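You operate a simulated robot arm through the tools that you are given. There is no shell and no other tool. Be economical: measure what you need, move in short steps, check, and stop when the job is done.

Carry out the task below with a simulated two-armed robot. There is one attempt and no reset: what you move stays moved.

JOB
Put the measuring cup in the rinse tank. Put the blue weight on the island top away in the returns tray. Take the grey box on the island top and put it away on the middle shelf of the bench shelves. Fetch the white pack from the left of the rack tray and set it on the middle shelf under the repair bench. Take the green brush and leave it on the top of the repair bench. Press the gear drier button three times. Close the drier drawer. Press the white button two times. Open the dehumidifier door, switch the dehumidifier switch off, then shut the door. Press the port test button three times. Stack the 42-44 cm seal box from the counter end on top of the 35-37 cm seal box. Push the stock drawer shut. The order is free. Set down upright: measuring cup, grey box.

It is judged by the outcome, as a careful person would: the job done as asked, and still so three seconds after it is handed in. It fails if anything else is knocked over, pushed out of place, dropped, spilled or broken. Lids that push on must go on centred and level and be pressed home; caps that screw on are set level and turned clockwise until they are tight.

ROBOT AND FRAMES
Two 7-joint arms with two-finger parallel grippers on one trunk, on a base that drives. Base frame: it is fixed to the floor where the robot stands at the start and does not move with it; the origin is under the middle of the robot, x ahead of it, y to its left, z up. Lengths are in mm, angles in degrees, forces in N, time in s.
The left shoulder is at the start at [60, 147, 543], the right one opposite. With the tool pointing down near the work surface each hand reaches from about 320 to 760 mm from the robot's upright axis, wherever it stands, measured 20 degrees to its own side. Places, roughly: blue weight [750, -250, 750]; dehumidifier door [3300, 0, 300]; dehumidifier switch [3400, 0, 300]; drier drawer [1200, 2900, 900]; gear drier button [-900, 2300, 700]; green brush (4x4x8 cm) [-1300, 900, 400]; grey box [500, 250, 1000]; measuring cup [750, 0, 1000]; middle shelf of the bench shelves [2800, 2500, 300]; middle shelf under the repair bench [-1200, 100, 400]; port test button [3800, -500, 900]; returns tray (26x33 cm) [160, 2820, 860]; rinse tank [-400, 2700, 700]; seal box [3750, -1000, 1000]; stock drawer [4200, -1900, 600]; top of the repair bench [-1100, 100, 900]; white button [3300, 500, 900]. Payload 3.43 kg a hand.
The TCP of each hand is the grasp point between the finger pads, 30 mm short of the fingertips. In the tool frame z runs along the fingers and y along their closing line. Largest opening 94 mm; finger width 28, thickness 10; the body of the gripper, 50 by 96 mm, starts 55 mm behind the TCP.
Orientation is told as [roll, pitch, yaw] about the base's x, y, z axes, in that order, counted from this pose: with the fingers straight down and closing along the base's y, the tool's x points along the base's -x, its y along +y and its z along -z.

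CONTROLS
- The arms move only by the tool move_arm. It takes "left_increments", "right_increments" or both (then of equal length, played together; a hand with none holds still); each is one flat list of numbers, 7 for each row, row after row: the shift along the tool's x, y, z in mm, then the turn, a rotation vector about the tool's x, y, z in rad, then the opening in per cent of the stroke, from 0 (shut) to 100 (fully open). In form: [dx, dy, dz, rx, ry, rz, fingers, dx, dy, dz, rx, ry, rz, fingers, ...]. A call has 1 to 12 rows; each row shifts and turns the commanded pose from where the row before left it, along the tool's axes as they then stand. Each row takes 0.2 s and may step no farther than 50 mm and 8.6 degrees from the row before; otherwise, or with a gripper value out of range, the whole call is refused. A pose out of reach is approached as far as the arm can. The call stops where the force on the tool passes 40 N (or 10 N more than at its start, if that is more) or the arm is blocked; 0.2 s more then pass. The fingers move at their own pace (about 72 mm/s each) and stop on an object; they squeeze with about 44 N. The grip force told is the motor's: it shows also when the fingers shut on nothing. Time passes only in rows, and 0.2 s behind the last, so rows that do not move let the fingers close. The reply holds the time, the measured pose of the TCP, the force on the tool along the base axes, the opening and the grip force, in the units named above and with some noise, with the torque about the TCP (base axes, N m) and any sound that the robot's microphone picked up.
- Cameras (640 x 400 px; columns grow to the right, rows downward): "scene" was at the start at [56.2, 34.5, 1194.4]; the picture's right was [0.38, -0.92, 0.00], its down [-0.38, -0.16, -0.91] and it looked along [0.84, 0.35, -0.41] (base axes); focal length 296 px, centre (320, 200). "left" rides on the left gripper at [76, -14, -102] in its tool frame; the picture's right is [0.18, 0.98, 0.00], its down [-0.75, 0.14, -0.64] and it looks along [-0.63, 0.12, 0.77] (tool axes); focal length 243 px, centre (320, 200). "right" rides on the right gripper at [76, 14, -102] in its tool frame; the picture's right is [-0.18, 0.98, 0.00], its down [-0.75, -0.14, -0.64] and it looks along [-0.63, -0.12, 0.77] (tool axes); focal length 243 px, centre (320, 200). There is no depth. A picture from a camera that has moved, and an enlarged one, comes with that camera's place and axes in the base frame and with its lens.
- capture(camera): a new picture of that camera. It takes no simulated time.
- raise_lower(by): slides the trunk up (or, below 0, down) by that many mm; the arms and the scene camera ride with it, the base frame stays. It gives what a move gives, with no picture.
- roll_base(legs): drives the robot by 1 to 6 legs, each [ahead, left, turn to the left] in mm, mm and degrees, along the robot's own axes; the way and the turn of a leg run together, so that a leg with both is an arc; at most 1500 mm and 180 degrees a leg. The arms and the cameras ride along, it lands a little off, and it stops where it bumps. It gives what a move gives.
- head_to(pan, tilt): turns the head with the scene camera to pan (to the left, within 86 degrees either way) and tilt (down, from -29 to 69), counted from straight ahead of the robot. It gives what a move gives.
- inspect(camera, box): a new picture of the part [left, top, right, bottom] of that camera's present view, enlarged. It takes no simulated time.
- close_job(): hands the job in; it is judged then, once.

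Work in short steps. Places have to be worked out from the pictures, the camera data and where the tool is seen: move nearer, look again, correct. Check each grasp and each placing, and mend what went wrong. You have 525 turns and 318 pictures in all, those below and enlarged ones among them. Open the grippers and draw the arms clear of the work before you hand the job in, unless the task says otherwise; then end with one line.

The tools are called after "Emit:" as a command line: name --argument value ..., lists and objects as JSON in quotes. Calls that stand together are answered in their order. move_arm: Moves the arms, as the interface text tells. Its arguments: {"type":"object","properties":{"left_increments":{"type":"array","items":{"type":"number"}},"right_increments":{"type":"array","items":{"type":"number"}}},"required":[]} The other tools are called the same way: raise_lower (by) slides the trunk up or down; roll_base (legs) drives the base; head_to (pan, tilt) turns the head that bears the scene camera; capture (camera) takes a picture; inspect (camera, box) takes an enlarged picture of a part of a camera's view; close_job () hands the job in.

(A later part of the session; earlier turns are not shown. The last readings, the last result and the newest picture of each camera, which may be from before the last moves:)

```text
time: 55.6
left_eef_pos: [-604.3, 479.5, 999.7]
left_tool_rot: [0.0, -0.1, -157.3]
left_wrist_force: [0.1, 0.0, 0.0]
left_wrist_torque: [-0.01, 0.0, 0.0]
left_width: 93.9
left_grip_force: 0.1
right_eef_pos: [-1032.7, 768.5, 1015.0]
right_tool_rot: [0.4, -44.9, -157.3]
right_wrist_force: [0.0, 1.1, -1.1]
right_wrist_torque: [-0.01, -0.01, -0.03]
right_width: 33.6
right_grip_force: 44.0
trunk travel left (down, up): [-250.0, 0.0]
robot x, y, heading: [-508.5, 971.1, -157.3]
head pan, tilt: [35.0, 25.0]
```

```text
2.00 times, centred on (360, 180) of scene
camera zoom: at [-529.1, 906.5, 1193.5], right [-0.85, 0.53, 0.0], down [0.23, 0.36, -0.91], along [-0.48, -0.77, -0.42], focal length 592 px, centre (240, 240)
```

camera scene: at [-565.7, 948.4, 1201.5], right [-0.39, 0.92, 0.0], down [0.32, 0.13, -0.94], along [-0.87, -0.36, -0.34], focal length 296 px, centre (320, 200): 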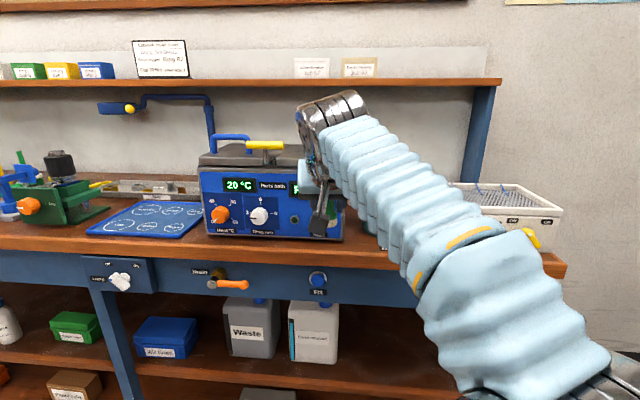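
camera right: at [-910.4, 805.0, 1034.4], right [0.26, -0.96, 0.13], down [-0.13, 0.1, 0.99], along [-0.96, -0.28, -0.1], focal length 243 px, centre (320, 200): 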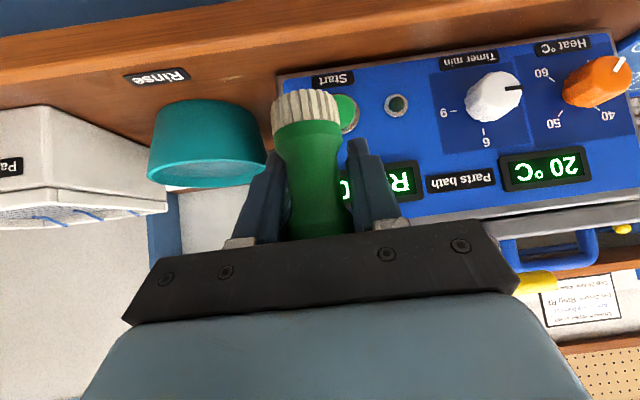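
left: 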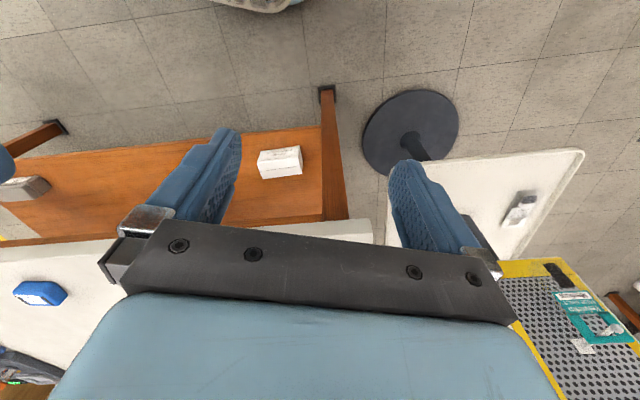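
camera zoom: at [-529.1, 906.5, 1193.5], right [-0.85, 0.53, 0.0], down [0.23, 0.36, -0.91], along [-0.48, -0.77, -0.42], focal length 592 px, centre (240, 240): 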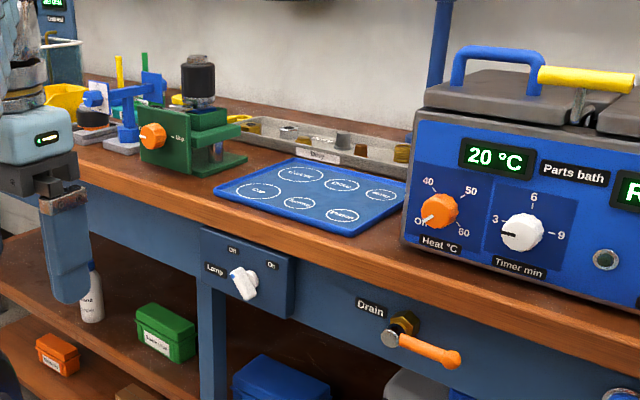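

A ~100 mm free strip lies in front of the green vise, near (-910, 138). I back off, slide left ~630 along the bench and turn 2.4°.

Emit:
roll_base --legs '[[-80, 0, 0], [0, 630, 0], [0, 0, 2.4]]'

Emit:
head_to --pan 5 --tilt 25

Emit:
capture --camera "scene"

Emit:
capture --camera "right"

```text
time: 60.1
left_eef_pos: [-268.4, -70.6, 1000.4]
left_tool_rot: [0.0, 0.0, -154.6]
left_wrist_force: [0.3, 0.8, 0.5]
left_wrist_torque: [-0.02, -0.01, 0.04]
left_width: 94.0
left_grip_force: 0.0
right_eef_pos: [-705.7, 199.7, 1016.9]
right_tool_rot: [0.4, -45.0, -154.7]
right_wrist_force: [0.1, 0.3, -0.5]
right_wrist_torque: [-0.01, -0.01, 0.0]
right_width: 33.7
right_grip_force: 43.7
trunk travel left (down, up): [-250.0, 0.0]
robot x, y, heading: [-194.8, 427.3, -154.6]
head pan, tilt: [35.0, 25.0]
```

```text
time: 61.1
left_eef_pos: [-267.8, -71.6, 1000.8]
left_tool_rot: [0.0, 0.0, -154.7]
left_wrist_force: [0.3, 0.3, -0.1]
left_wrist_torque: [-0.02, 0.01, -0.05]
left_width: 93.8
left_grip_force: 0.0
right_eef_pos: [-707.1, 198.5, 1016.5]
right_tool_rot: [0.4, -44.8, -154.7]
right_wrist_force: [0.5, -0.7, -1.6]
right_wrist_torque: [-0.02, 0.02, -0.01]
right_width: 33.7
right_grip_force: 44.4
trunk travel left (down, up): [-250.0, 0.0]
robot x, y, heading: [-194.9, 422.5, -154.7]
head pan, tilt: [5.0, 25.0]
```

```text
287 pictures are left
camera scene: at [-245.1, 392.6, 1193.5], right [-0.51, 0.86, 0.0], down [0.36, 0.21, -0.91], along [-0.78, -0.46, -0.42], focal length 296 px, centre (320, 200)
```

scene: 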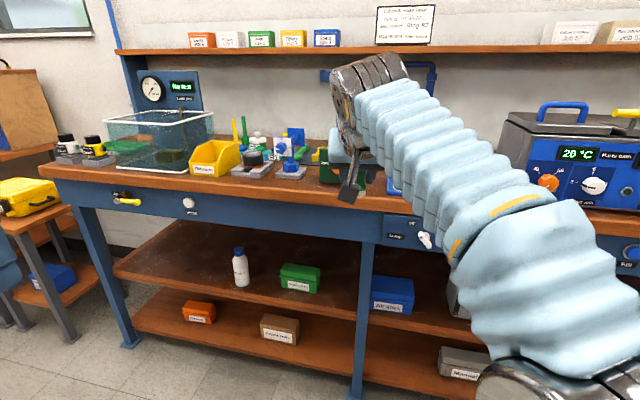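

```text
286 pictures are left
camera right: at [-587.5, 240.5, 1034.4], right [0.31, -0.94, 0.13], down [-0.14, 0.1, 0.99], along [-0.94, -0.32, -0.1], focal length 243 px, centre (320, 200)
```

right: 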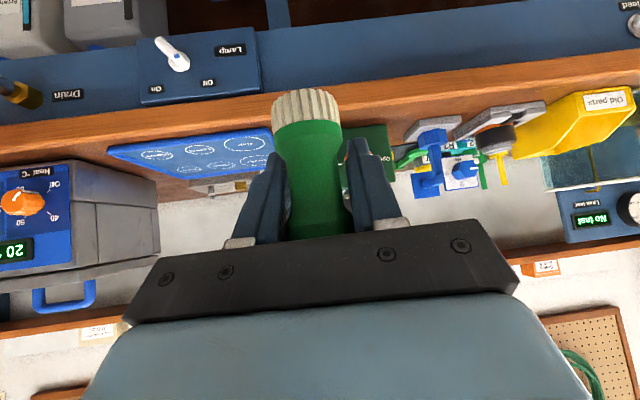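

Zoom on the target strip from the hand camera.

Emit:
inspect --camera "right" --box '[200, 40, 520, 240]'

```text
2.00 times, centred on (360, 140) of right
camera zoom: at [-587.5, 240.5, 1034.4], right [0.31, -0.94, 0.13], down [-0.14, 0.1, 0.99], along [-0.94, -0.32, -0.1], focal length 485 px, centre (240, 320)
```

zoom: 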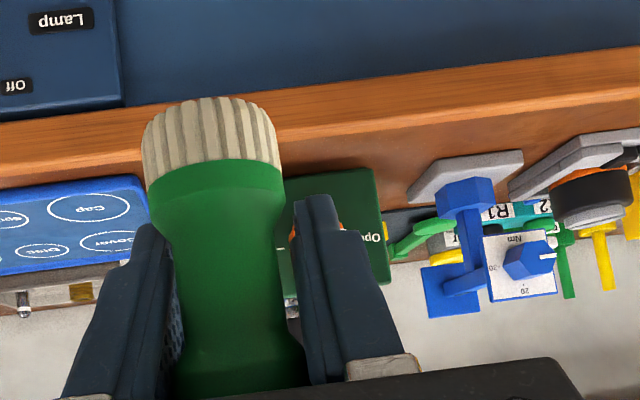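

Emit:
inspect --camera "scene" --box '[60, 110, 380, 240]'

```text
2.00 times, centred on (220, 175) of scene
camera zoom: at [-245.1, 392.6, 1193.5], right [-0.51, 0.86, 0.0], down [0.36, 0.21, -0.91], along [-0.78, -0.46, -0.42], focal length 592 px, centre (520, 250)
```

zoom: 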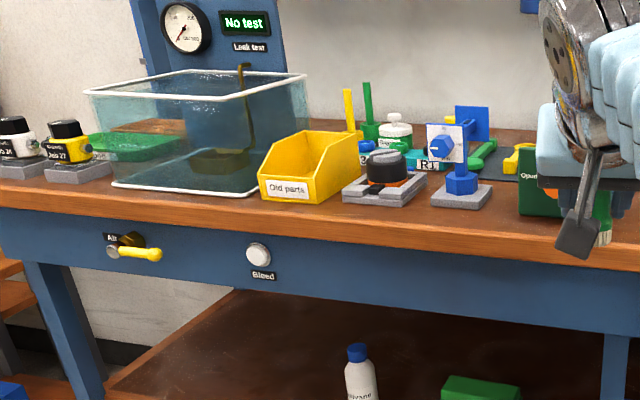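

Good spot: gap between vise and blue platform, near (-878, -29). Drive left 133 and ahead 130.

Emit:
roll_base --legs '[[130, 133, 0]]'

Emit:
inspect --camera "right" --box '[180, 20, 500, 220]'

```text
time: 62.6
left_eef_pos: [-332.8, -247.4, 1001.8]
left_tool_rot: [-0.1, -0.1, -154.7]
left_wrist_force: [-0.3, -0.1, -0.4]
left_wrist_torque: [-0.02, 0.0, 0.01]
left_width: 94.0
left_grip_force: 0.0
right_eef_pos: [-770.6, 23.0, 1016.2]
right_tool_rot: [0.4, -44.9, -154.8]
right_wrist_force: [-0.1, 0.7, -0.5]
right_wrist_torque: [-0.02, 0.0, 0.02]
right_width: 33.7
right_grip_force: 44.1
trunk travel left (down, up): [-250.0, 0.0]
robot x, y, heading: [-258.7, 251.3, -154.9]
head pan, tilt: [5.0, 25.0]
```

```text
2.00 times, centred on (340, 120) of right
camera zoom: at [-651.1, 64.4, 1034.4], right [0.3, -0.94, 0.14], down [-0.14, 0.1, 0.99], along [-0.94, -0.32, -0.1], focal length 485 px, centre (280, 360)
```

zoom: 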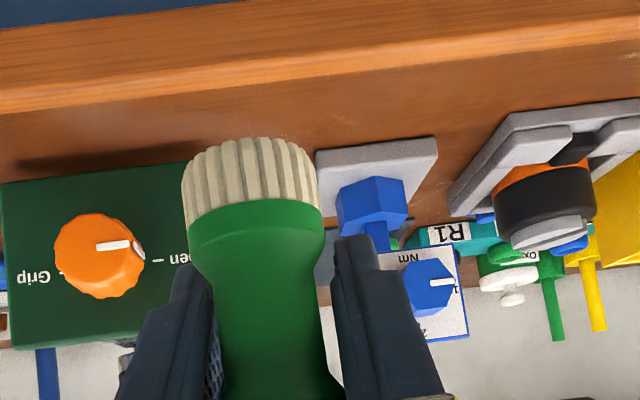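

Gap centre is 18 mm to the right of the TCP, target 135 ahead. Move there at height.

Emit:
move_arm --right_increments '[-24, -6, 24, 0, 0, 0, 0, -24, -6, 24, 0, 0, 0, 0, -24, -6, 24, 0, 0, 0, 0, -23, 0, 23, 0, 0, 0, 0, 0, 0, 0, 0, 0, 0, 0]'

Emit:
capture --camera "right"

```text
time: 63.6
left_eef_pos: [-329.4, -246.3, 1001.6]
left_tool_rot: [0.0, -0.3, -154.8]
left_wrist_force: [0.2, 0.7, 0.1]
left_wrist_torque: [-0.02, 0.01, -0.02]
left_width: 94.3
left_grip_force: 0.1
right_eef_pos: [-866.1, -3.9, 1002.8]
right_tool_rot: [1.0, -45.1, -155.0]
right_wrist_force: [19.3, 9.8, 7.4]
right_wrist_torque: [0.25, 0.0, -0.62]
right_width: 33.7
right_grip_force: 43.8
right hand out of reach, approached as far as the arm can: row 3, 4
trunk travel left (down, up): [-250.0, 0.0]
robot x, y, heading: [-255.6, 250.8, -154.6]
head pan, tilt: [5.0, 25.0]
stopped in row 4 (right hand): the force on the tool passed its limit at 60 N (the readings are from after the stop); the commanded pose is now the measured one
```

```text
282 pictures are left
camera right: at [-745.8, 40.0, 1019.5], right [0.31, -0.94, 0.14], down [-0.14, 0.1, 0.99], along [-0.94, -0.32, -0.1], focal length 243 px, centre (320, 200)
```

right: 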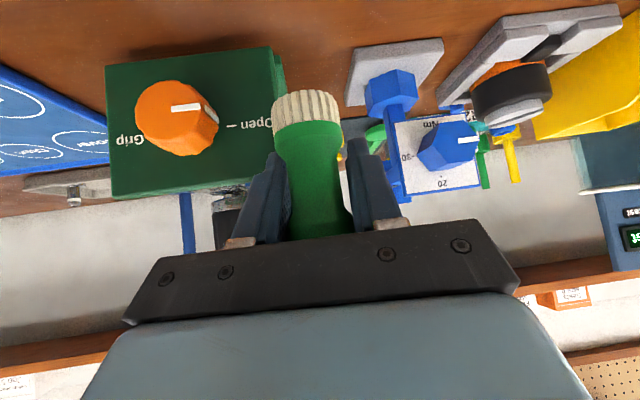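

Contact again and reach limit. Look closely before retreating.

Emit:
inspect --camera "right" --box '[200, 50, 440, 250]'

Emit:
capture --camera "scene"

```text
2.00 times, centred on (320, 150) of right
camera zoom: at [-745.8, 40.0, 1019.5], right [0.31, -0.94, 0.14], down [-0.14, 0.1, 0.99], along [-0.94, -0.32, -0.1], focal length 485 px, centre (320, 300)
```

zoom: 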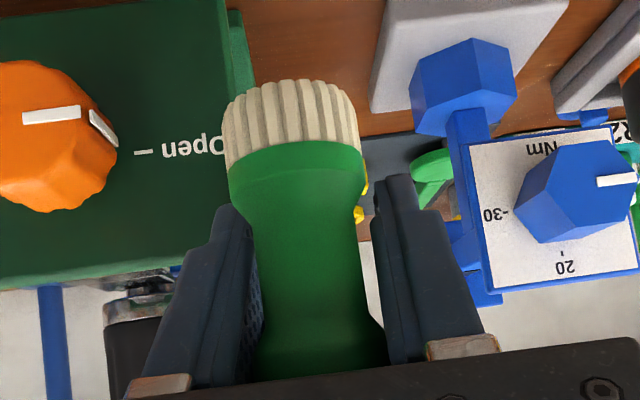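

```text
280 pictures are left
camera scene: at [-305.0, 217.6, 1193.9], right [-0.5, 0.86, 0.0], down [0.36, 0.21, -0.91], along [-0.78, -0.46, -0.42], focal length 296 px, centre (320, 200)
```

scene: 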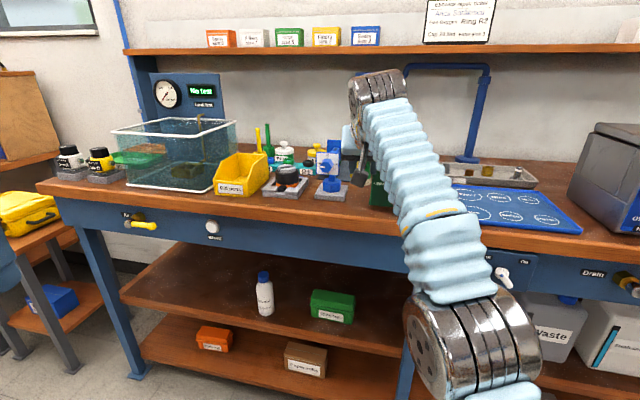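

Vise leaves too narrow a gap. The strip in front of the yellow bin/tank looks deeper; back off and measure it.

Emit:
move_arm --right_increments '[25, 0, -25, 0, 0, 0, 0, 25, 0, -25, 0, 0, 0, 0, 25, 0, -25, 0, 0, 0, 0, 0, 0, 0, 0, 0, 0, 0]'

Emit:
inspect --camera "scene" --box '[80, 110, 400, 260]'

```text
time: 64.6
left_eef_pos: [-331.5, -247.4, 1001.6]
left_tool_rot: [0.0, -0.1, -154.8]
left_wrist_force: [1.2, 0.0, -0.5]
left_wrist_torque: [0.01, 0.01, 0.0]
left_width: 94.2
left_grip_force: 0.0
right_eef_pos: [-772.0, 43.2, 1000.6]
right_tool_rot: [0.8, -45.0, -155.0]
right_wrist_force: [0.6, 0.2, -0.9]
right_wrist_torque: [-0.02, 0.01, 0.01]
right_width: 33.9
right_grip_force: 44.1
trunk travel left (down, up): [-250.0, 0.0]
robot x, y, heading: [-253.1, 249.3, -154.8]
head pan, tilt: [5.0, 25.0]
```

```text
2.00 times, centred on (240, 185) of scene
camera zoom: at [-308.2, 216.2, 1193.5], right [-0.5, 0.86, 0.0], down [0.36, 0.21, -0.91], along [-0.78, -0.46, -0.42], focal length 592 px, centre (480, 230)
```

zoom: 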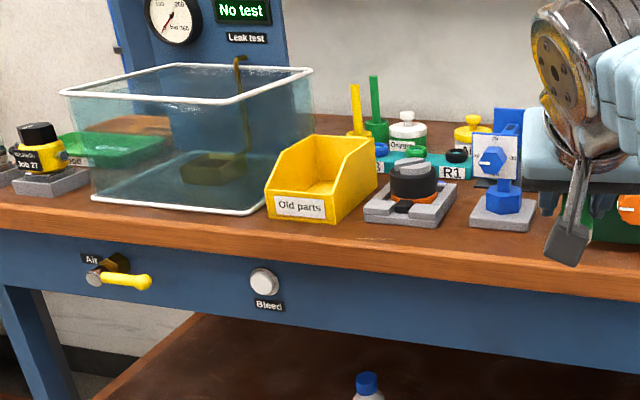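

All front strips are ~50–70 mm, so I need a vertical grip on the brush. I'll set it temporarily on the island top and regrasp. Turn to the island.

Emit:
roll_base --legs '[[-80, 0, 0], [0, 0, 155]]'

Emit:
head_to --pan 10 --tilt 25

Emit:
capture --camera "scene"

Emit:
capture --camera "right"

```text
time: 72.1
left_eef_pos: [90.9, 705.8, 1000.9]
left_tool_rot: [0.0, -0.1, 0.7]
left_wrist_force: [0.1, -0.3, -1.3]
left_wrist_torque: [-0.03, -0.02, -0.04]
left_width: 93.9
left_grip_force: 0.0
right_eef_pos: [371.1, 258.9, 1000.5]
right_tool_rot: [0.8, -44.7, 0.6]
right_wrist_force: [-0.8, -0.4, -1.1]
right_wrist_torque: [0.03, -0.04, -0.02]
right_width: 33.8
right_grip_force: 43.3
trunk travel left (down, up): [-250.0, 0.0]
robot x, y, heading: [-187.4, 286.3, 0.8]
head pan, tilt: [5.0, 25.0]
```

```text
time: 72.7
left_eef_pos: [91.5, 705.8, 1001.5]
left_tool_rot: [0.0, -0.2, 0.8]
left_wrist_force: [0.1, 0.6, 0.6]
left_wrist_torque: [0.01, -0.01, 0.03]
left_width: 94.1
left_grip_force: 0.1
right_eef_pos: [372.4, 258.2, 1000.2]
right_tool_rot: [0.8, -44.9, 0.6]
right_wrist_force: [0.3, 0.5, -1.1]
right_wrist_torque: [0.0, -0.01, 0.04]
right_width: 33.8
right_grip_force: 44.2
trunk travel left (down, up): [-250.0, 0.0]
robot x, y, heading: [-186.5, 284.9, 0.7]
head pan, tilt: [10.0, 25.0]
```

```text
278 pictures are left
camera scene: at [-122.7, 300.8, 1193.5], right [0.19, -0.98, 0.0], down [-0.42, -0.08, -0.91], along [0.89, 0.17, -0.42], focal length 296 px, centre (320, 200)
```

scene: 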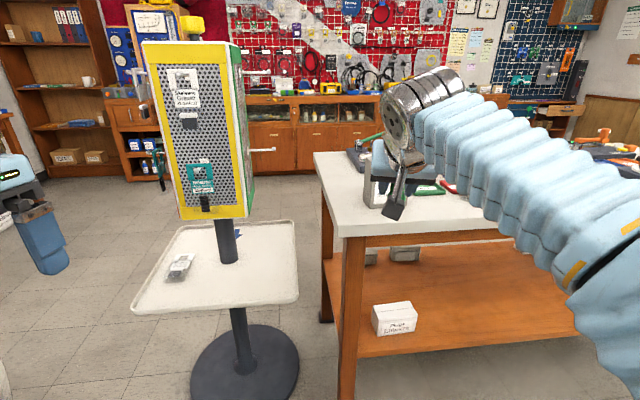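

```text
277 pictures are left
camera right: at [244.9, 270.6, 1018.6], right [0.11, 0.98, 0.14], down [0.08, -0.15, 0.99], along [0.99, -0.1, -0.1], focal length 243 px, centre (320, 200)
```

right: 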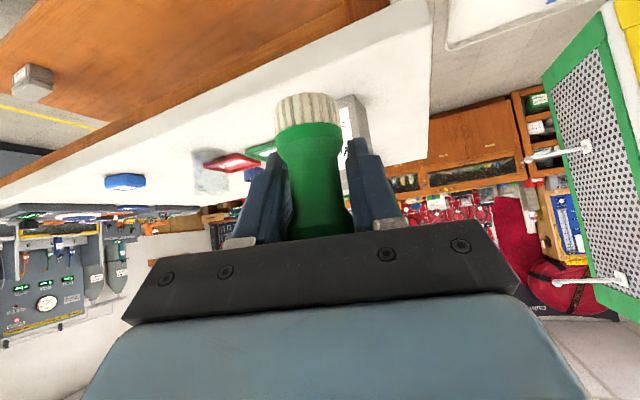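

Island top z ≈ 790, front edge passing about (603,132)–(632,45). I move the hand right 145, then drive 230 ahead to put the brush near (690,110).

Emit:
move_arm --right_increments '[0, -48, 0, 0, 0, 0, 0, 0, -48, 0, 0, 0, 0, 0, 0, -48, 0, 0, 0, 0, 0, 0, 0, 0, 0, 0, 0, 0]'

Emit:
roll_base --legs '[[230, 0, 0]]'

Emit:
capture --camera "right"

Emit:
capture --camera "scene"

```text
time: 73.7
left_eef_pos: [91.8, 706.3, 1001.4]
left_tool_rot: [-0.1, -0.1, 0.7]
left_wrist_force: [-0.3, 0.0, 0.2]
left_wrist_torque: [-0.01, 0.04, -0.02]
left_width: 94.2
left_grip_force: 0.0
right_eef_pos: [377.0, 114.5, 999.4]
right_tool_rot: [0.7, -45.0, 0.5]
right_wrist_force: [-0.5, 0.2, -0.3]
right_wrist_torque: [0.01, 0.0, 0.03]
right_width: 33.8
right_grip_force: 43.9
trunk travel left (down, up): [-250.0, 0.0]
robot x, y, heading: [-186.8, 286.1, 0.4]
head pan, tilt: [10.0, 25.0]
```

```text
time: 75.5
left_eef_pos: [319.3, 711.5, 1000.8]
left_tool_rot: [0.0, -0.1, 0.9]
left_wrist_force: [-1.2, -0.3, -0.8]
left_wrist_torque: [0.01, -0.02, 0.0]
left_width: 94.1
left_grip_force: 0.0
right_eef_pos: [608.6, 121.9, 999.8]
right_tool_rot: [0.7, -44.9, 0.8]
right_wrist_force: [-0.5, 0.2, -0.3]
right_wrist_torque: [-0.03, 0.0, -0.01]
right_width: 33.9
right_grip_force: 44.0
trunk travel left (down, up): [-250.0, 0.0]
robot x, y, heading: [43.3, 284.4, 1.2]
head pan, tilt: [10.0, 25.0]
```

```text
276 pictures are left
camera right: at [481.3, 132.1, 1018.9], right [0.11, 0.98, 0.14], down [0.09, -0.15, 0.99], along [0.99, -0.09, -0.1], focal length 243 px, centre (320, 200)
```

right: 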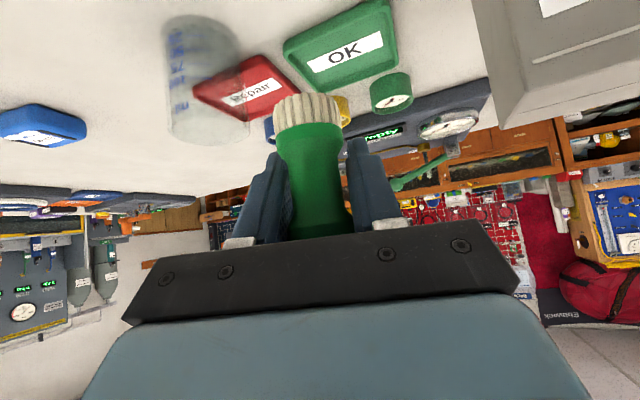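

```text
275 pictures are left
camera scene: at [106.6, 304.5, 1193.5], right [0.19, -0.98, 0.0], down [-0.41, -0.08, -0.91], along [0.89, 0.17, -0.42], focal length 296 px, centre (320, 200)
```

scene: 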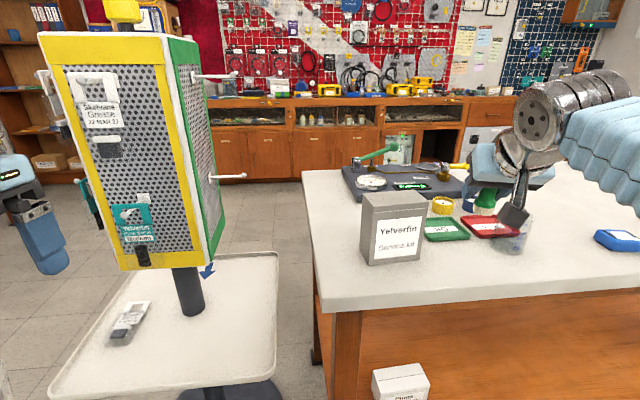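

The clear measuring cup stands around (700,14). I'll set the brush at about (668,135), well clear. Move forward 58, left 13 and down in steps.

Emit:
move_arm --right_increments '[-20, 7, 20, 0, 0, 0, 0, -20, 6, 20, 0, 0, 0, 0, 25, 0, 25, 0, 0, 0, 0, 25, 0, 25, 0, 0, 0, 0, 25, 0, 25, 0, 0, 0, 0, 0, 0, 0, 0, 0, 0, 0]'

Emit:
capture --camera "right"

```text
time: 76.8
left_eef_pos: [319.7, 710.5, 1001.2]
left_tool_rot: [0.0, -0.1, 0.9]
left_wrist_force: [-0.2, 0.3, 0.0]
left_wrist_torque: [-0.02, 0.01, -0.01]
left_width: 94.2
left_grip_force: 0.1
right_eef_pos: [663.6, 136.9, 901.5]
right_tool_rot: [1.2, -46.1, 0.6]
right_wrist_force: [3.0, 0.1, 16.3]
right_wrist_torque: [0.16, -0.09, -0.05]
right_width: 33.9
right_grip_force: 43.3
trunk travel left (down, up): [-250.0, 0.0]
robot x, y, heading: [47.0, 289.0, 1.1]
head pan, tilt: [10.0, 25.0]
stopped in row 6 (right hand): the force on the tool passed its limit at 44 N (the readings are from after the stop); the commanded pose is now the measured one
```

```text
274 pictures are left
camera right: at [536.0, 148.0, 917.3], right [0.1, 0.98, 0.15], down [0.06, -0.16, 0.99], along [0.99, -0.09, -0.08], focal length 243 px, centre (320, 200)
```

right: 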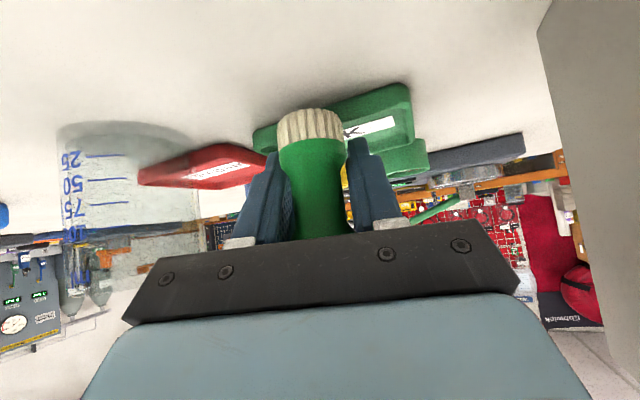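

Contact at TCP z=901 → island top ≈ 852. Ease up a little, then open partway.

Emit:
move_arm --right_increments '[-1.5, 0, -1.5, 0, 0, 0, 0, 0, 0, 0, 0, 0, 0, 0, 0, 0, 0, 0, 0, 0, 65, 0, 0, 0, 0, 0, 0, 65, 0, 0, 0, 0, 0, 0, 65]'

Emit:
move_arm --right_increments '[0, 0, -30, 0, 0, 0, 65, 0, 0, -30, 0, 0, 0, 65, 0, 0, -30, 0, 0, 0, 100, 0, 0, -30, 0, 0, 0, 100]'

Emit:
capture --camera "right"

```text
time: 78.0
left_eef_pos: [318.3, 711.6, 1000.6]
left_tool_rot: [-0.1, -0.1, 0.8]
left_wrist_force: [0.4, 0.5, -0.7]
left_wrist_torque: [-0.02, 0.0, 0.0]
left_width: 93.9
left_grip_force: 0.0
right_eef_pos: [663.4, 138.9, 900.7]
right_tool_rot: [1.1, -45.7, 0.8]
right_wrist_force: [7.1, 16.4, 6.9]
right_wrist_torque: [0.23, -0.36, 0.5]
right_width: 51.6
right_grip_force: 0.1
trunk travel left (down, up): [-250.0, 0.0]
robot x, y, heading: [42.3, 290.6, 1.0]
head pan, tilt: [10.0, 25.0]
```

```text
time: 79.0
left_eef_pos: [320.4, 711.9, 999.6]
left_tool_rot: [0.0, -0.1, 0.9]
left_wrist_force: [-0.1, 0.4, -0.1]
left_wrist_torque: [0.0, 0.01, 0.02]
left_width: 94.0
left_grip_force: 0.1
right_eef_pos: [574.0, 133.5, 982.8]
right_tool_rot: [1.2, -45.7, 0.7]
right_wrist_force: [0.4, -0.4, -0.1]
right_wrist_torque: [-0.02, 0.03, 0.02]
right_width: 93.9
right_grip_force: 0.1
trunk travel left (down, up): [-250.0, 0.0]
robot x, y, heading: [45.8, 286.7, 1.1]
head pan, tilt: [10.0, 25.0]
```

```text
273 pictures are left
camera right: at [447.3, 144.2, 999.2], right [0.1, 0.98, 0.15], down [0.07, -0.15, 0.99], along [0.99, -0.09, -0.09], focal length 243 px, centre (320, 200)
```

right: 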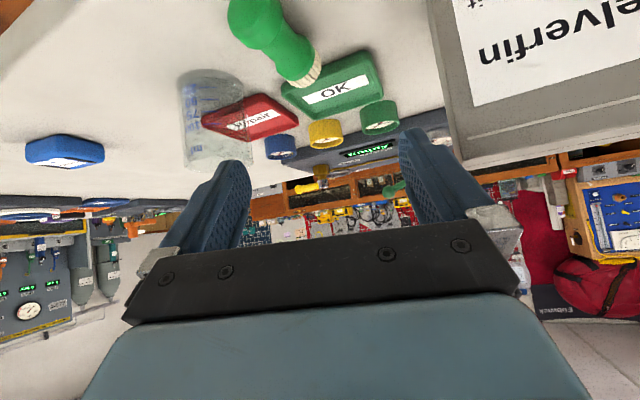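

The brush tipped over on release; it lies at about (616,120), axis yaw ≈17°, bristles away from me. I'll pick it with a vertical tool; straighten the hand and align yaw over it.

Emit:
move_arm --right_increments '[0, 0, 0, 0, 0.133, 0, 100, 0, 0, 0, 0, 0.133, 0, 100, 0, 0, 0, 0, 0.133, 0, 100, 0, 0, 0, 0, 0.133, 0, 100, 0, 0, 0, 0, 0.133, 0, 100, 0, 0, 0, 0, 0.133, 0, 100, -14, -5, 0, 0, 0, -0.1, 100, -14, -5, 0, 0, 0, -0.1, 100, -14, -4, 0, 0, 0, -0.1, 100, 0, 0, 0, 0, 0, 0, 100]'

Emit:
capture --camera "right"

```text
time: 81.2
left_eef_pos: [319.0, 711.0, 1000.7]
left_tool_rot: [0.0, -0.1, 1.0]
left_wrist_force: [0.5, 0.4, -0.6]
left_wrist_torque: [0.0, 0.02, 0.01]
left_width: 94.0
left_grip_force: 0.0
right_eef_pos: [595.1, 122.9, 971.7]
right_tool_rot: [-0.9, -9.2, 12.7]
right_wrist_force: [-0.2, -0.3, -0.2]
right_wrist_torque: [-0.02, 0.02, 0.02]
right_width: 94.0
right_grip_force: 0.0
right hand out of reach, approached as far as the arm can: row 5, 6, 7, 8, 9
trunk travel left (down, up): [-250.0, 0.0]
robot x, y, heading: [45.1, 284.8, 1.1]
head pan, tilt: [10.0, 25.0]
```

```text
272 pictures are left
camera right: at [502.1, 118.1, 1060.3], right [-0.04, 1.0, 0.02], down [0.65, 0.01, 0.76], along [0.76, 0.04, -0.65], focal length 243 px, centre (320, 200)
```

right: 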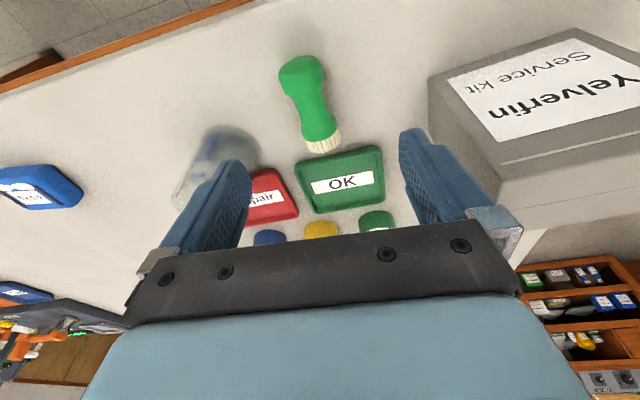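

Reach limit at that height; lower while straightening, now over the brush (centre ≈(609,119)).

Emit:
move_arm --right_increments '[0, 0, 20, 0, 0.06, -0.05, 100, -4, 0, 20, 0, 0.06, 0, 100, -8, -3, 10, 0, 0.04, 0, 100, 0, 0, 0, 0, 0, 0, 100]'

Emit:
capture --camera "right"

```text
time: 82.2
left_eef_pos: [319.2, 710.2, 1001.3]
left_tool_rot: [0.0, -0.1, 0.9]
left_wrist_force: [0.6, 0.1, 0.3]
left_wrist_torque: [0.03, -0.01, -0.02]
left_width: 93.7
left_grip_force: 0.1
right_eef_pos: [604.9, 125.5, 925.3]
right_tool_rot: [-1.2, -1.2, 15.4]
right_wrist_force: [0.2, -0.2, 0.9]
right_wrist_torque: [0.01, 0.02, 0.03]
right_width: 93.9
right_grip_force: 0.1
right hand out of reach, approached as far as the arm can: row 3
trunk travel left (down, up): [-250.0, 0.0]
robot x, y, heading: [48.1, 284.4, 1.4]
head pan, tilt: [10.0, 25.0]
```

```text
271 pictures are left
camera right: at [525.3, 120.2, 1024.8], right [-0.08, 1.0, -0.02], down [0.75, 0.07, 0.66], along [0.66, 0.04, -0.75], focal length 243 px, centre (320, 200)
```

right: 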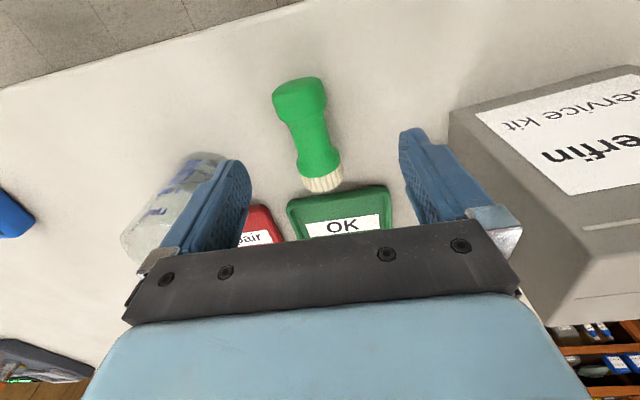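

Close partly (to keep clear of the cup), shift 7 mm, and descend to z≈886.

Emit:
move_arm --right_increments '[0, -7, 0, 0, 0, 0, 66, 0, 0, 0, 0, 0, 0, 66, 0, 0, 20, 0, 0, 0, 66, 0, 0, 19, 0, 0, 0, 66, 0, 0, 0, 0, 0, 0, 66]'

Emit:
capture --camera "right"

```text
time: 83.4
left_eef_pos: [316.9, 710.9, 1001.2]
left_tool_rot: [0.0, -0.2, 1.0]
left_wrist_force: [0.9, -0.1, 0.3]
left_wrist_torque: [-0.01, 0.03, 0.02]
left_width: 93.7
left_grip_force: 0.1
right_eef_pos: [600.9, 116.7, 889.6]
right_tool_rot: [-1.2, -0.6, 15.4]
right_wrist_force: [12.1, 0.8, 39.4]
right_wrist_torque: [1.21, 0.51, -0.35]
right_width: 59.9
right_grip_force: 0.1
right hand out of reach, approached as far as the arm can: row 1
trunk travel left (down, up): [-250.0, 0.0]
robot x, y, heading: [47.1, 286.8, 0.9]
head pan, tilt: [10.0, 25.0]
```

```text
270 pictures are left
camera right: at [521.4, 112.4, 991.6], right [-0.08, 1.0, -0.02], down [0.76, 0.08, 0.65], along [0.65, 0.04, -0.76], focal length 243 px, centre (320, 200)
```

right: 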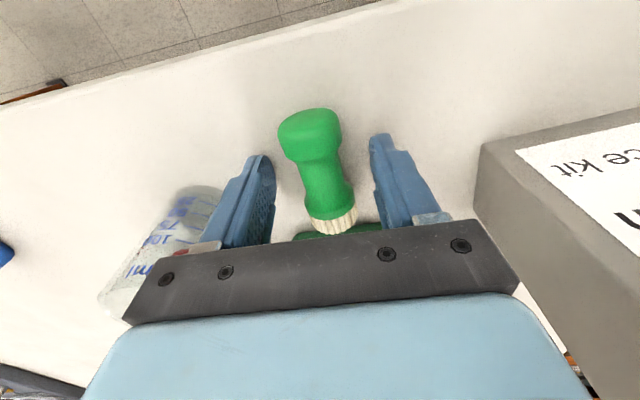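

Tips touch the table (top ≈ 859). Lift 3 mm and close.

Emit:
move_arm --right_increments '[0, 0, -4, 0, 0, 0, 66, 0, 0, 0, 0, 0, 0, 0, 0, 0, 0, 0, 0, 0, 0, 0, 0, 0, 0, 0, 0, 0, 0, 0, 0, 0, 0, 0, 0]'

Emit:
move_arm --right_increments '[0, 0, -25, 0, 0, 0, 0, 0, 0, -25, 0, 0, 0, 0, 0, 0, 0, 0, 0, 0, 0]'

Emit:
capture --camera "right"

```text
time: 84.6
left_eef_pos: [319.2, 711.3, 1000.9]
left_tool_rot: [-0.1, -0.1, 0.9]
left_wrist_force: [0.0, -0.2, 0.1]
left_wrist_torque: [0.0, 0.03, 0.02]
left_width: 94.0
left_grip_force: 0.1
right_eef_pos: [600.0, 116.8, 890.7]
right_tool_rot: [-1.2, 0.1, 15.2]
right_wrist_force: [-4.8, 3.9, 4.1]
right_wrist_torque: [0.25, 0.1, 0.15]
right_width: 24.2
right_grip_force: 43.7
trunk travel left (down, up): [-250.0, 0.0]
robot x, y, heading: [43.8, 288.7, 1.0]
head pan, tilt: [10.0, 25.0]
```

```text
time: 85.4
left_eef_pos: [319.2, 710.5, 1000.8]
left_tool_rot: [0.0, -0.1, 0.9]
left_wrist_force: [0.0, 0.2, 0.6]
left_wrist_torque: [0.01, -0.01, 0.0]
left_width: 94.1
left_grip_force: 0.1
right_eef_pos: [601.0, 116.8, 924.8]
right_tool_rot: [-1.3, -0.1, 15.2]
right_wrist_force: [0.1, 0.5, -1.4]
right_wrist_torque: [-0.01, 0.01, -0.03]
right_width: 23.9
right_grip_force: 44.1
right hand out of reach, approached as far as the arm can: row 2
trunk travel left (down, up): [-250.0, 0.0]
robot x, y, heading: [41.2, 289.5, 1.1]
head pan, tilt: [10.0, 25.0]
```

```text
269 pictures are left
camera right: at [521.7, 113.0, 1026.0], right [-0.08, 1.0, -0.02], down [0.76, 0.08, 0.65], along [0.65, 0.04, -0.76], focal length 243 px, centre (320, 200)
```

right: 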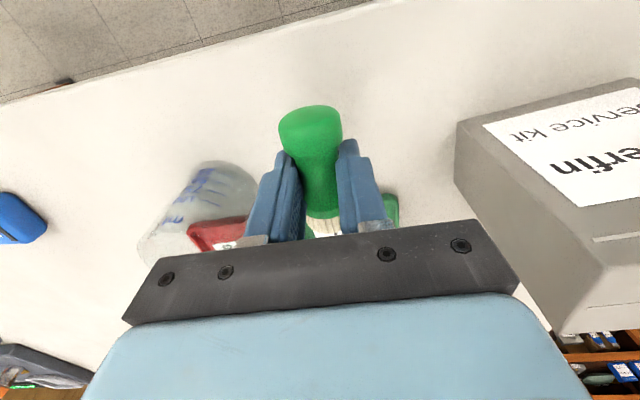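

Brush held firmly. Back away, turn to the repair bench, and go to the bath–bowl gap.

Emit:
roll_base --legs '[[-250, 0, 0], [0, 0, -156]]'

Emit:
move_arm --right_increments '[0, 0, 0, 0, 0, 0.1, 0, 0, 0, 0, 0, 0, 0.1, 0, 0, 0, 0, 0, 0, 0.067, 0, 20, 0, -10, 0, -0.13, 0, 0, 20, 0, -10, 0, -0.13, 0, 0, 0, 0, -10, 0, -0.13, 0, 0, 0, 0, -10, 0, -0.13, 0, 0, 0, 0, 0, 0, -0.13, 0, 0, 0, 0, 0, 0, -0.13, 0, 0]'

Emit:
capture --camera "right"

```text
time: 93.7
left_eef_pos: [-292.6, -210.7, 1001.2]
left_tool_rot: [0.0, -0.1, -156.8]
left_wrist_force: [0.7, 0.3, -0.1]
left_wrist_torque: [0.03, -0.01, 0.01]
left_width: 93.9
left_grip_force: 0.1
right_eef_pos: [-777.5, 232.6, 924.3]
right_tool_rot: [-1.2, -0.1, -142.5]
right_wrist_force: [0.4, -0.3, -0.7]
right_wrist_torque: [0.0, -0.03, -0.01]
right_width: 23.7
right_grip_force: 44.3
trunk travel left (down, up): [-250.0, 0.0]
robot x, y, heading: [-200.4, 284.0, -156.7]
head pan, tilt: [10.0, 25.0]
```

```text
time: 95.7
left_eef_pos: [-293.5, -211.1, 1000.9]
left_tool_rot: [0.0, -0.1, -156.9]
left_wrist_force: [0.7, 1.1, 0.2]
left_wrist_torque: [0.01, -0.04, 0.04]
left_width: 93.9
left_grip_force: 0.1
right_eef_pos: [-733.5, 249.4, 960.1]
right_tool_rot: [-1.7, -45.3, -156.6]
right_wrist_force: [0.3, -0.2, -1.0]
right_wrist_torque: [0.01, 0.0, -0.01]
right_width: 23.8
right_grip_force: 44.1
trunk travel left (down, up): [-250.0, 0.0]
robot x, y, heading: [-198.2, 282.7, -156.9]
head pan, tilt: [10.0, 25.0]
```

```text
268 pictures are left
camera right: at [-610.5, 283.9, 977.6], right [0.25, -0.96, 0.11], down [-0.11, 0.08, 0.99], along [-0.96, -0.26, -0.09], focal length 243 px, centre (320, 200)
```

right: 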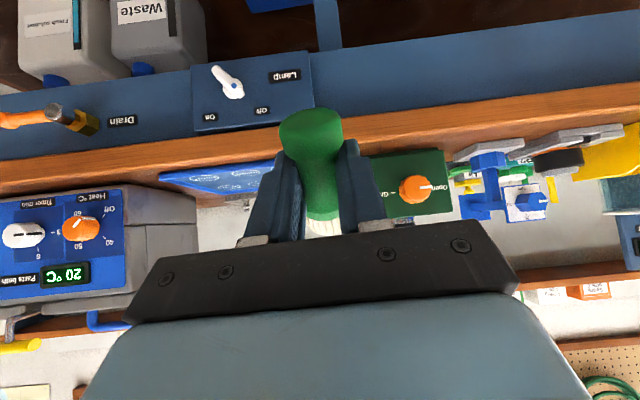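

Slide right 690 along the bench, then tilt the hand horizontal.

Emit:
roll_base --legs '[[0, -690, 0], [0, 0, 1.9]]'

Emit:
move_arm --right_increments '[10, 0, -15, 0, -0.131, 0, 0, 10, 0, -15, 0, -0.131, 0, 0, 0, 0, 0, 0, -0.131, 0, 0, 0, 0, 0, 0, -0.131, 0, 0, 0, 0, 0, 0, -0.131, 0, 0, 0, 0, 0, 0, -0.131, 0, 0, 0, 0, 0, 0, 0, 0, 0]'

Emit:
capture --camera "right"

Emit:
capture --camera "scene"

```text
time: 99.8
left_eef_pos: [-549.3, 415.9, 1001.2]
left_tool_rot: [0.0, 0.0, -157.0]
left_wrist_force: [0.6, -0.4, -0.5]
left_wrist_torque: [-0.01, 0.0, 0.0]
left_width: 93.8
left_grip_force: 0.1
right_eef_pos: [-990.5, 876.9, 960.4]
right_tool_rot: [-1.5, -45.2, -156.6]
right_wrist_force: [-0.8, -0.1, -1.1]
right_wrist_torque: [0.02, -0.03, -0.04]
right_width: 23.6
right_grip_force: 43.8
trunk travel left (down, up): [-250.0, 0.0]
robot x, y, heading: [-457.0, 911.2, -156.8]
head pan, tilt: [10.0, 25.0]
```

```text
time: 101.4
left_eef_pos: [-548.7, 417.5, 1000.0]
left_tool_rot: [0.0, -0.1, -157.0]
left_wrist_force: [-0.3, 0.8, -0.3]
left_wrist_torque: [-0.01, 0.01, -0.01]
left_width: 94.0
left_grip_force: 0.1
right_eef_pos: [-956.8, 890.6, 963.3]
right_tool_rot: [-102.3, -88.9, -55.4]
right_wrist_force: [-0.2, 0.0, -1.1]
right_wrist_torque: [0.01, -0.02, 0.0]
right_width: 23.7
right_grip_force: 44.3
trunk travel left (down, up): [-250.0, 0.0]
robot x, y, heading: [-456.3, 909.0, -156.9]
head pan, tilt: [10.0, 25.0]
```

```text
267 pictures are left
camera right: at [-857.1, 917.9, 886.8], right [0.37, -0.91, 0.17], down [0.55, 0.36, 0.75], along [-0.75, -0.19, 0.64], focal length 243 px, centre (320, 200)
```

right: 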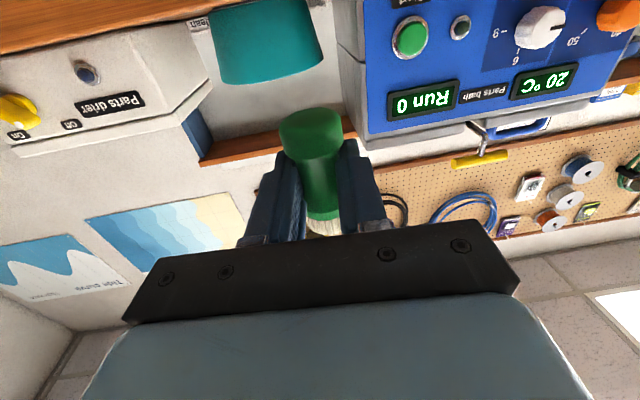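

```text
266 pictures are left
camera scene: at [-504.4, 872.3, 1193.5], right [-0.55, 0.84, 0.0], down [0.35, 0.23, -0.91], along [-0.76, -0.5, -0.42], focal length 296 px, centre (320, 200)
```

scene: 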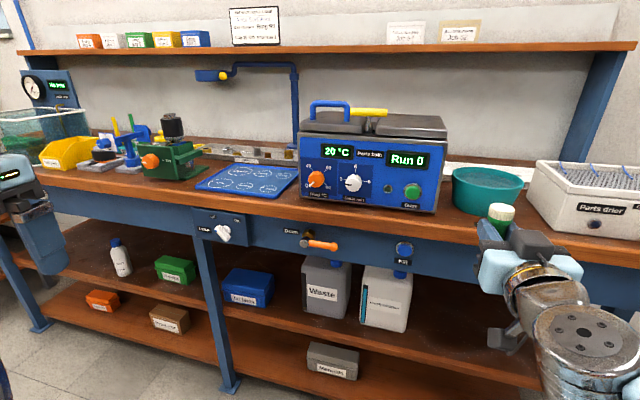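

Zoom on the target gap in the scene camera to verify.

Emit:
inspect --camera "scene" --box '[380, 140, 620, 290]'

```text
2.67 times, centred on (500, 215) of scene
camera zoom: at [-504.4, 872.3, 1193.5], right [-0.55, 0.84, 0.0], down [0.35, 0.23, -0.91], along [-0.76, -0.5, -0.42], focal length 789 px, centre (-160, 160)
```

zoom: 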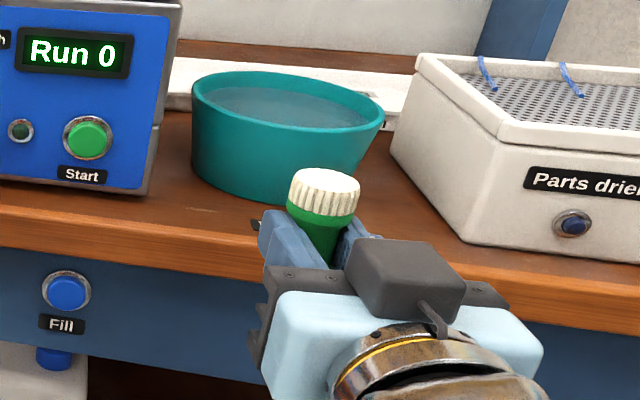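

Target ≈ (-1166, 818). Drive 80 ahead, then extend the arm.

Emit:
roll_base --legs '[[80, 0, 0]]'

Emit:
move_arm --right_increments '[0, -6, 40, 0, 0, 0, 0, 0, -5, 40, 0, 0, 0, 0, 0, 0, 30, 0, 0, 0, 0, 0, 0, 0, 0, 0, 0, 0]'

Emit:
inspect --camera "scene" --box '[380, 140, 620, 290]'

```text
time: 102.5
left_eef_pos: [-620.3, 387.1, 1000.5]
left_tool_rot: [0.0, -0.1, -156.9]
left_wrist_force: [-0.3, 1.0, -0.8]
left_wrist_torque: [-0.04, 0.01, 0.02]
left_width: 94.2
left_grip_force: 0.1
right_eef_pos: [-1026.6, 861.7, 965.3]
right_tool_rot: [-101.6, -88.8, -56.2]
right_wrist_force: [0.4, 0.3, -1.1]
right_wrist_torque: [0.01, -0.02, -0.01]
right_width: 23.6
right_grip_force: 43.8
trunk travel left (down, up): [-250.0, 0.0]
robot x, y, heading: [-522.4, 881.8, -157.0]
head pan, tilt: [10.0, 25.0]
```

```text
time: 103.5
left_eef_pos: [-621.8, 386.3, 1001.1]
left_tool_rot: [0.1, 0.0, -156.9]
left_wrist_force: [-0.2, 0.2, -0.2]
left_wrist_torque: [0.0, -0.02, 0.03]
left_width: 94.2
left_grip_force: 0.1
right_eef_pos: [-1133.3, 828.5, 963.2]
right_tool_rot: [-99.9, -88.8, -57.9]
right_wrist_force: [-0.5, -0.7, -0.7]
right_wrist_torque: [-0.01, 0.01, -0.03]
right_width: 23.7
right_grip_force: 43.7
trunk travel left (down, up): [-250.0, 0.0]
robot x, y, heading: [-526.7, 881.3, -157.0]
head pan, tilt: [10.0, 25.0]
```

```text
2.67 times, centred on (500, 215) of scene
camera zoom: at [-575.4, 841.9, 1193.5], right [-0.55, 0.84, 0.0], down [0.35, 0.23, -0.91], along [-0.76, -0.49, -0.42], focal length 789 px, centre (-160, 160)
```

zoom: 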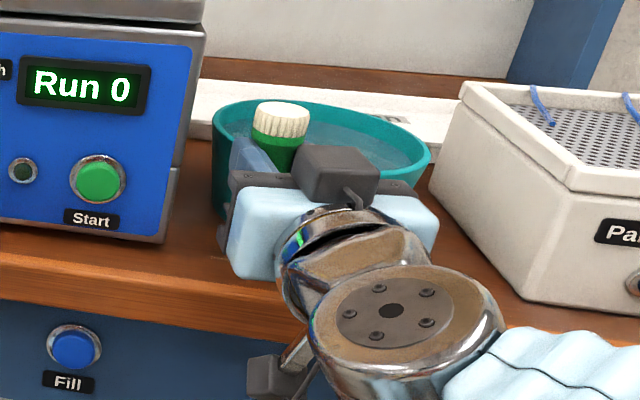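

Move 33 more ahead, then lower slowly until contact.

Emit:
move_arm --right_increments '[0, 0, 33, 0, 0, 0, 0, 20, 0, 0, 0, 0, 0, 0, 20, 0, 0, 0, 0, 0, 0, 0, 0, 0, 0, 0, 0, 0]'

Emit:
inspect --camera "scene" --box '[380, 140, 620, 290]'

Emit:
capture --camera "right"

```text
time: 103.8
left_eef_pos: [-619.2, 386.5, 1002.2]
left_tool_rot: [-0.1, -0.3, -157.2]
left_wrist_force: [0.7, 0.2, 0.1]
left_wrist_torque: [-0.05, 0.0, 0.01]
left_width: 93.9
left_grip_force: 0.0
right_eef_pos: [-1137.1, 827.0, 965.7]
right_tool_rot: [-111.8, -89.0, -46.1]
right_wrist_force: [27.4, 12.1, 1.1]
right_wrist_torque: [0.12, -0.23, -0.71]
right_width: 23.8
right_grip_force: 44.2
trunk travel left (down, up): [-250.0, 0.0]
robot x, y, heading: [-524.9, 879.9, -156.6]
head pan, tilt: [10.0, 25.0]
stopped in row 1 (right hand): the force on the tool passed its limit at 94 N (the readings are from after the stop); the commanded pose is now the measured one
```

```text
2.67 times, centred on (500, 215) of scene
camera zoom: at [-572.1, 843.6, 1193.7], right [-0.55, 0.84, 0.0], down [0.35, 0.23, -0.91], along [-0.76, -0.49, -0.42], focal length 789 px, centre (-160, 160)
```

zoom: 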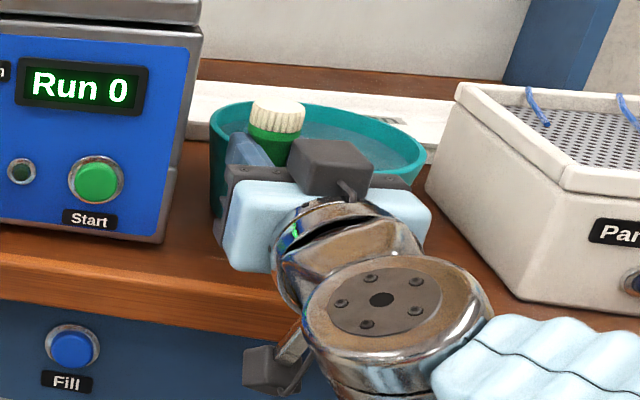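

```text
262 pictures are left
camera right: at [-1038.6, 853.9, 887.6], right [0.37, -0.91, 0.17], down [0.55, 0.36, 0.75], along [-0.75, -0.19, 0.64], focal length 243 px, centre (320, 200)
```

right: 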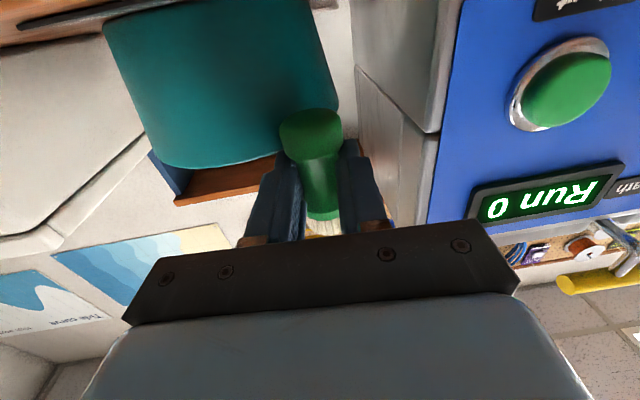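

Contact with the bowl: bench top must be higher (≈900) and everything nearer. Back up 34 mm, then lower in small steps till touch.

Emit:
move_arm --right_increments '[0, 0, -34, 0, 0, 0, 0, 0, 0, 0, 0, 0, 0, 0, 8, 0, 0, 0, 0, 0, 0, 8, 0, 0, 0, 0, 0, 0, 0, 0, 0, 0, 0, 0, 0]'

Emit:
inspect --camera "scene" --box '[380, 140, 620, 290]'

```text
time: 105.0
left_eef_pos: [-621.7, 386.1, 1001.3]
left_tool_rot: [-0.1, -0.1, -157.0]
left_wrist_force: [0.2, 1.0, 0.0]
left_wrist_torque: [0.02, 0.02, -0.01]
left_width: 94.5
left_grip_force: 0.0
right_eef_pos: [-1110.2, 839.4, 946.4]
right_tool_rot: [-97.0, -89.1, -60.7]
right_wrist_force: [0.9, 0.2, -1.1]
right_wrist_torque: [-0.02, 0.0, 0.02]
right_width: 23.5
right_grip_force: 44.1
trunk travel left (down, up): [-250.0, 0.0]
robot x, y, heading: [-526.5, 881.7, -156.7]
head pan, tilt: [10.0, 25.0]
```

```text
2.67 times, centred on (500, 215) of scene
camera zoom: at [-575.3, 842.0, 1193.5], right [-0.55, 0.84, 0.0], down [0.35, 0.23, -0.91], along [-0.76, -0.49, -0.42], focal length 789 px, centre (-160, 160)
```

zoom: 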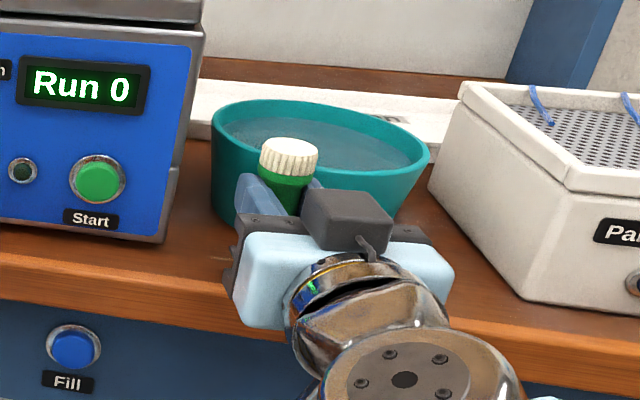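

Position looks right. Lower further in small steps.

Emit:
move_arm --right_increments '[5, 0, 0, 0, 0, 0, 0, 5, 0, 0, 0, 0, 0, 0, 0, 0, 0, 0, 0, 0, 0]'

Emit:
move_arm --right_increments '[3, 0, 0, 0, 0, 0, 0, 3, 0, 0, 0, 0, 0, 0, 0, 0, 0, 0, 0, 0, 0]'

Emit:
inspect --camera "scene" --box '[380, 140, 620, 290]'

```text
time: 105.8
left_eef_pos: [-620.8, 386.5, 1001.1]
left_tool_rot: [0.0, -0.2, -156.9]
left_wrist_force: [-0.6, 1.2, -0.3]
left_wrist_torque: [-0.02, 0.0, 0.0]
left_width: 94.1
left_grip_force: 0.0
right_eef_pos: [-1110.3, 839.9, 937.1]
right_tool_rot: [-96.3, -89.1, -61.5]
right_wrist_force: [0.7, 0.6, -0.2]
right_wrist_torque: [-0.01, 0.01, 0.02]
right_width: 23.9
right_grip_force: 44.2
trunk travel left (down, up): [-250.0, 0.0]
robot x, y, heading: [-527.4, 879.8, -157.0]
head pan, tilt: [10.0, 25.0]
```

```text
time: 106.6
left_eef_pos: [-620.8, 386.9, 1000.3]
left_tool_rot: [0.0, -0.1, -157.1]
left_wrist_force: [0.3, -0.1, 0.6]
left_wrist_torque: [-0.01, -0.01, 0.02]
left_width: 94.2
left_grip_force: 0.1
right_eef_pos: [-1109.9, 839.7, 930.3]
right_tool_rot: [-97.3, -89.0, -60.4]
right_wrist_force: [0.1, -0.5, -1.5]
right_wrist_torque: [0.02, -0.01, -0.03]
right_width: 23.7
right_grip_force: 43.9
trunk travel left (down, up): [-250.0, 0.0]
robot x, y, heading: [-525.9, 882.5, -156.9]
head pan, tilt: [10.0, 25.0]
```

```text
2.67 times, centred on (500, 215) of scene
camera zoom: at [-575.3, 842.0, 1193.5], right [-0.55, 0.84, 0.0], down [0.35, 0.23, -0.91], along [-0.76, -0.49, -0.42], focal length 789 px, centre (-160, 160)
```

zoom: 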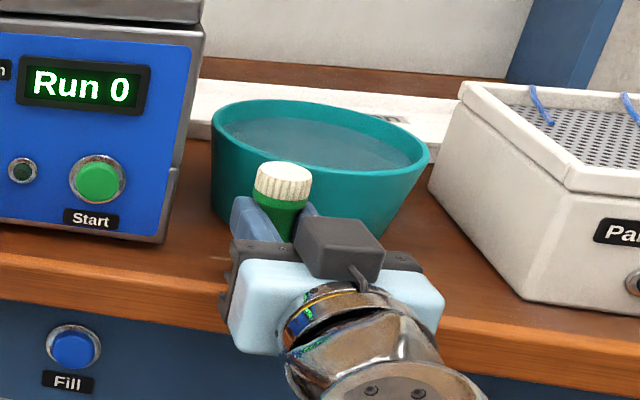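

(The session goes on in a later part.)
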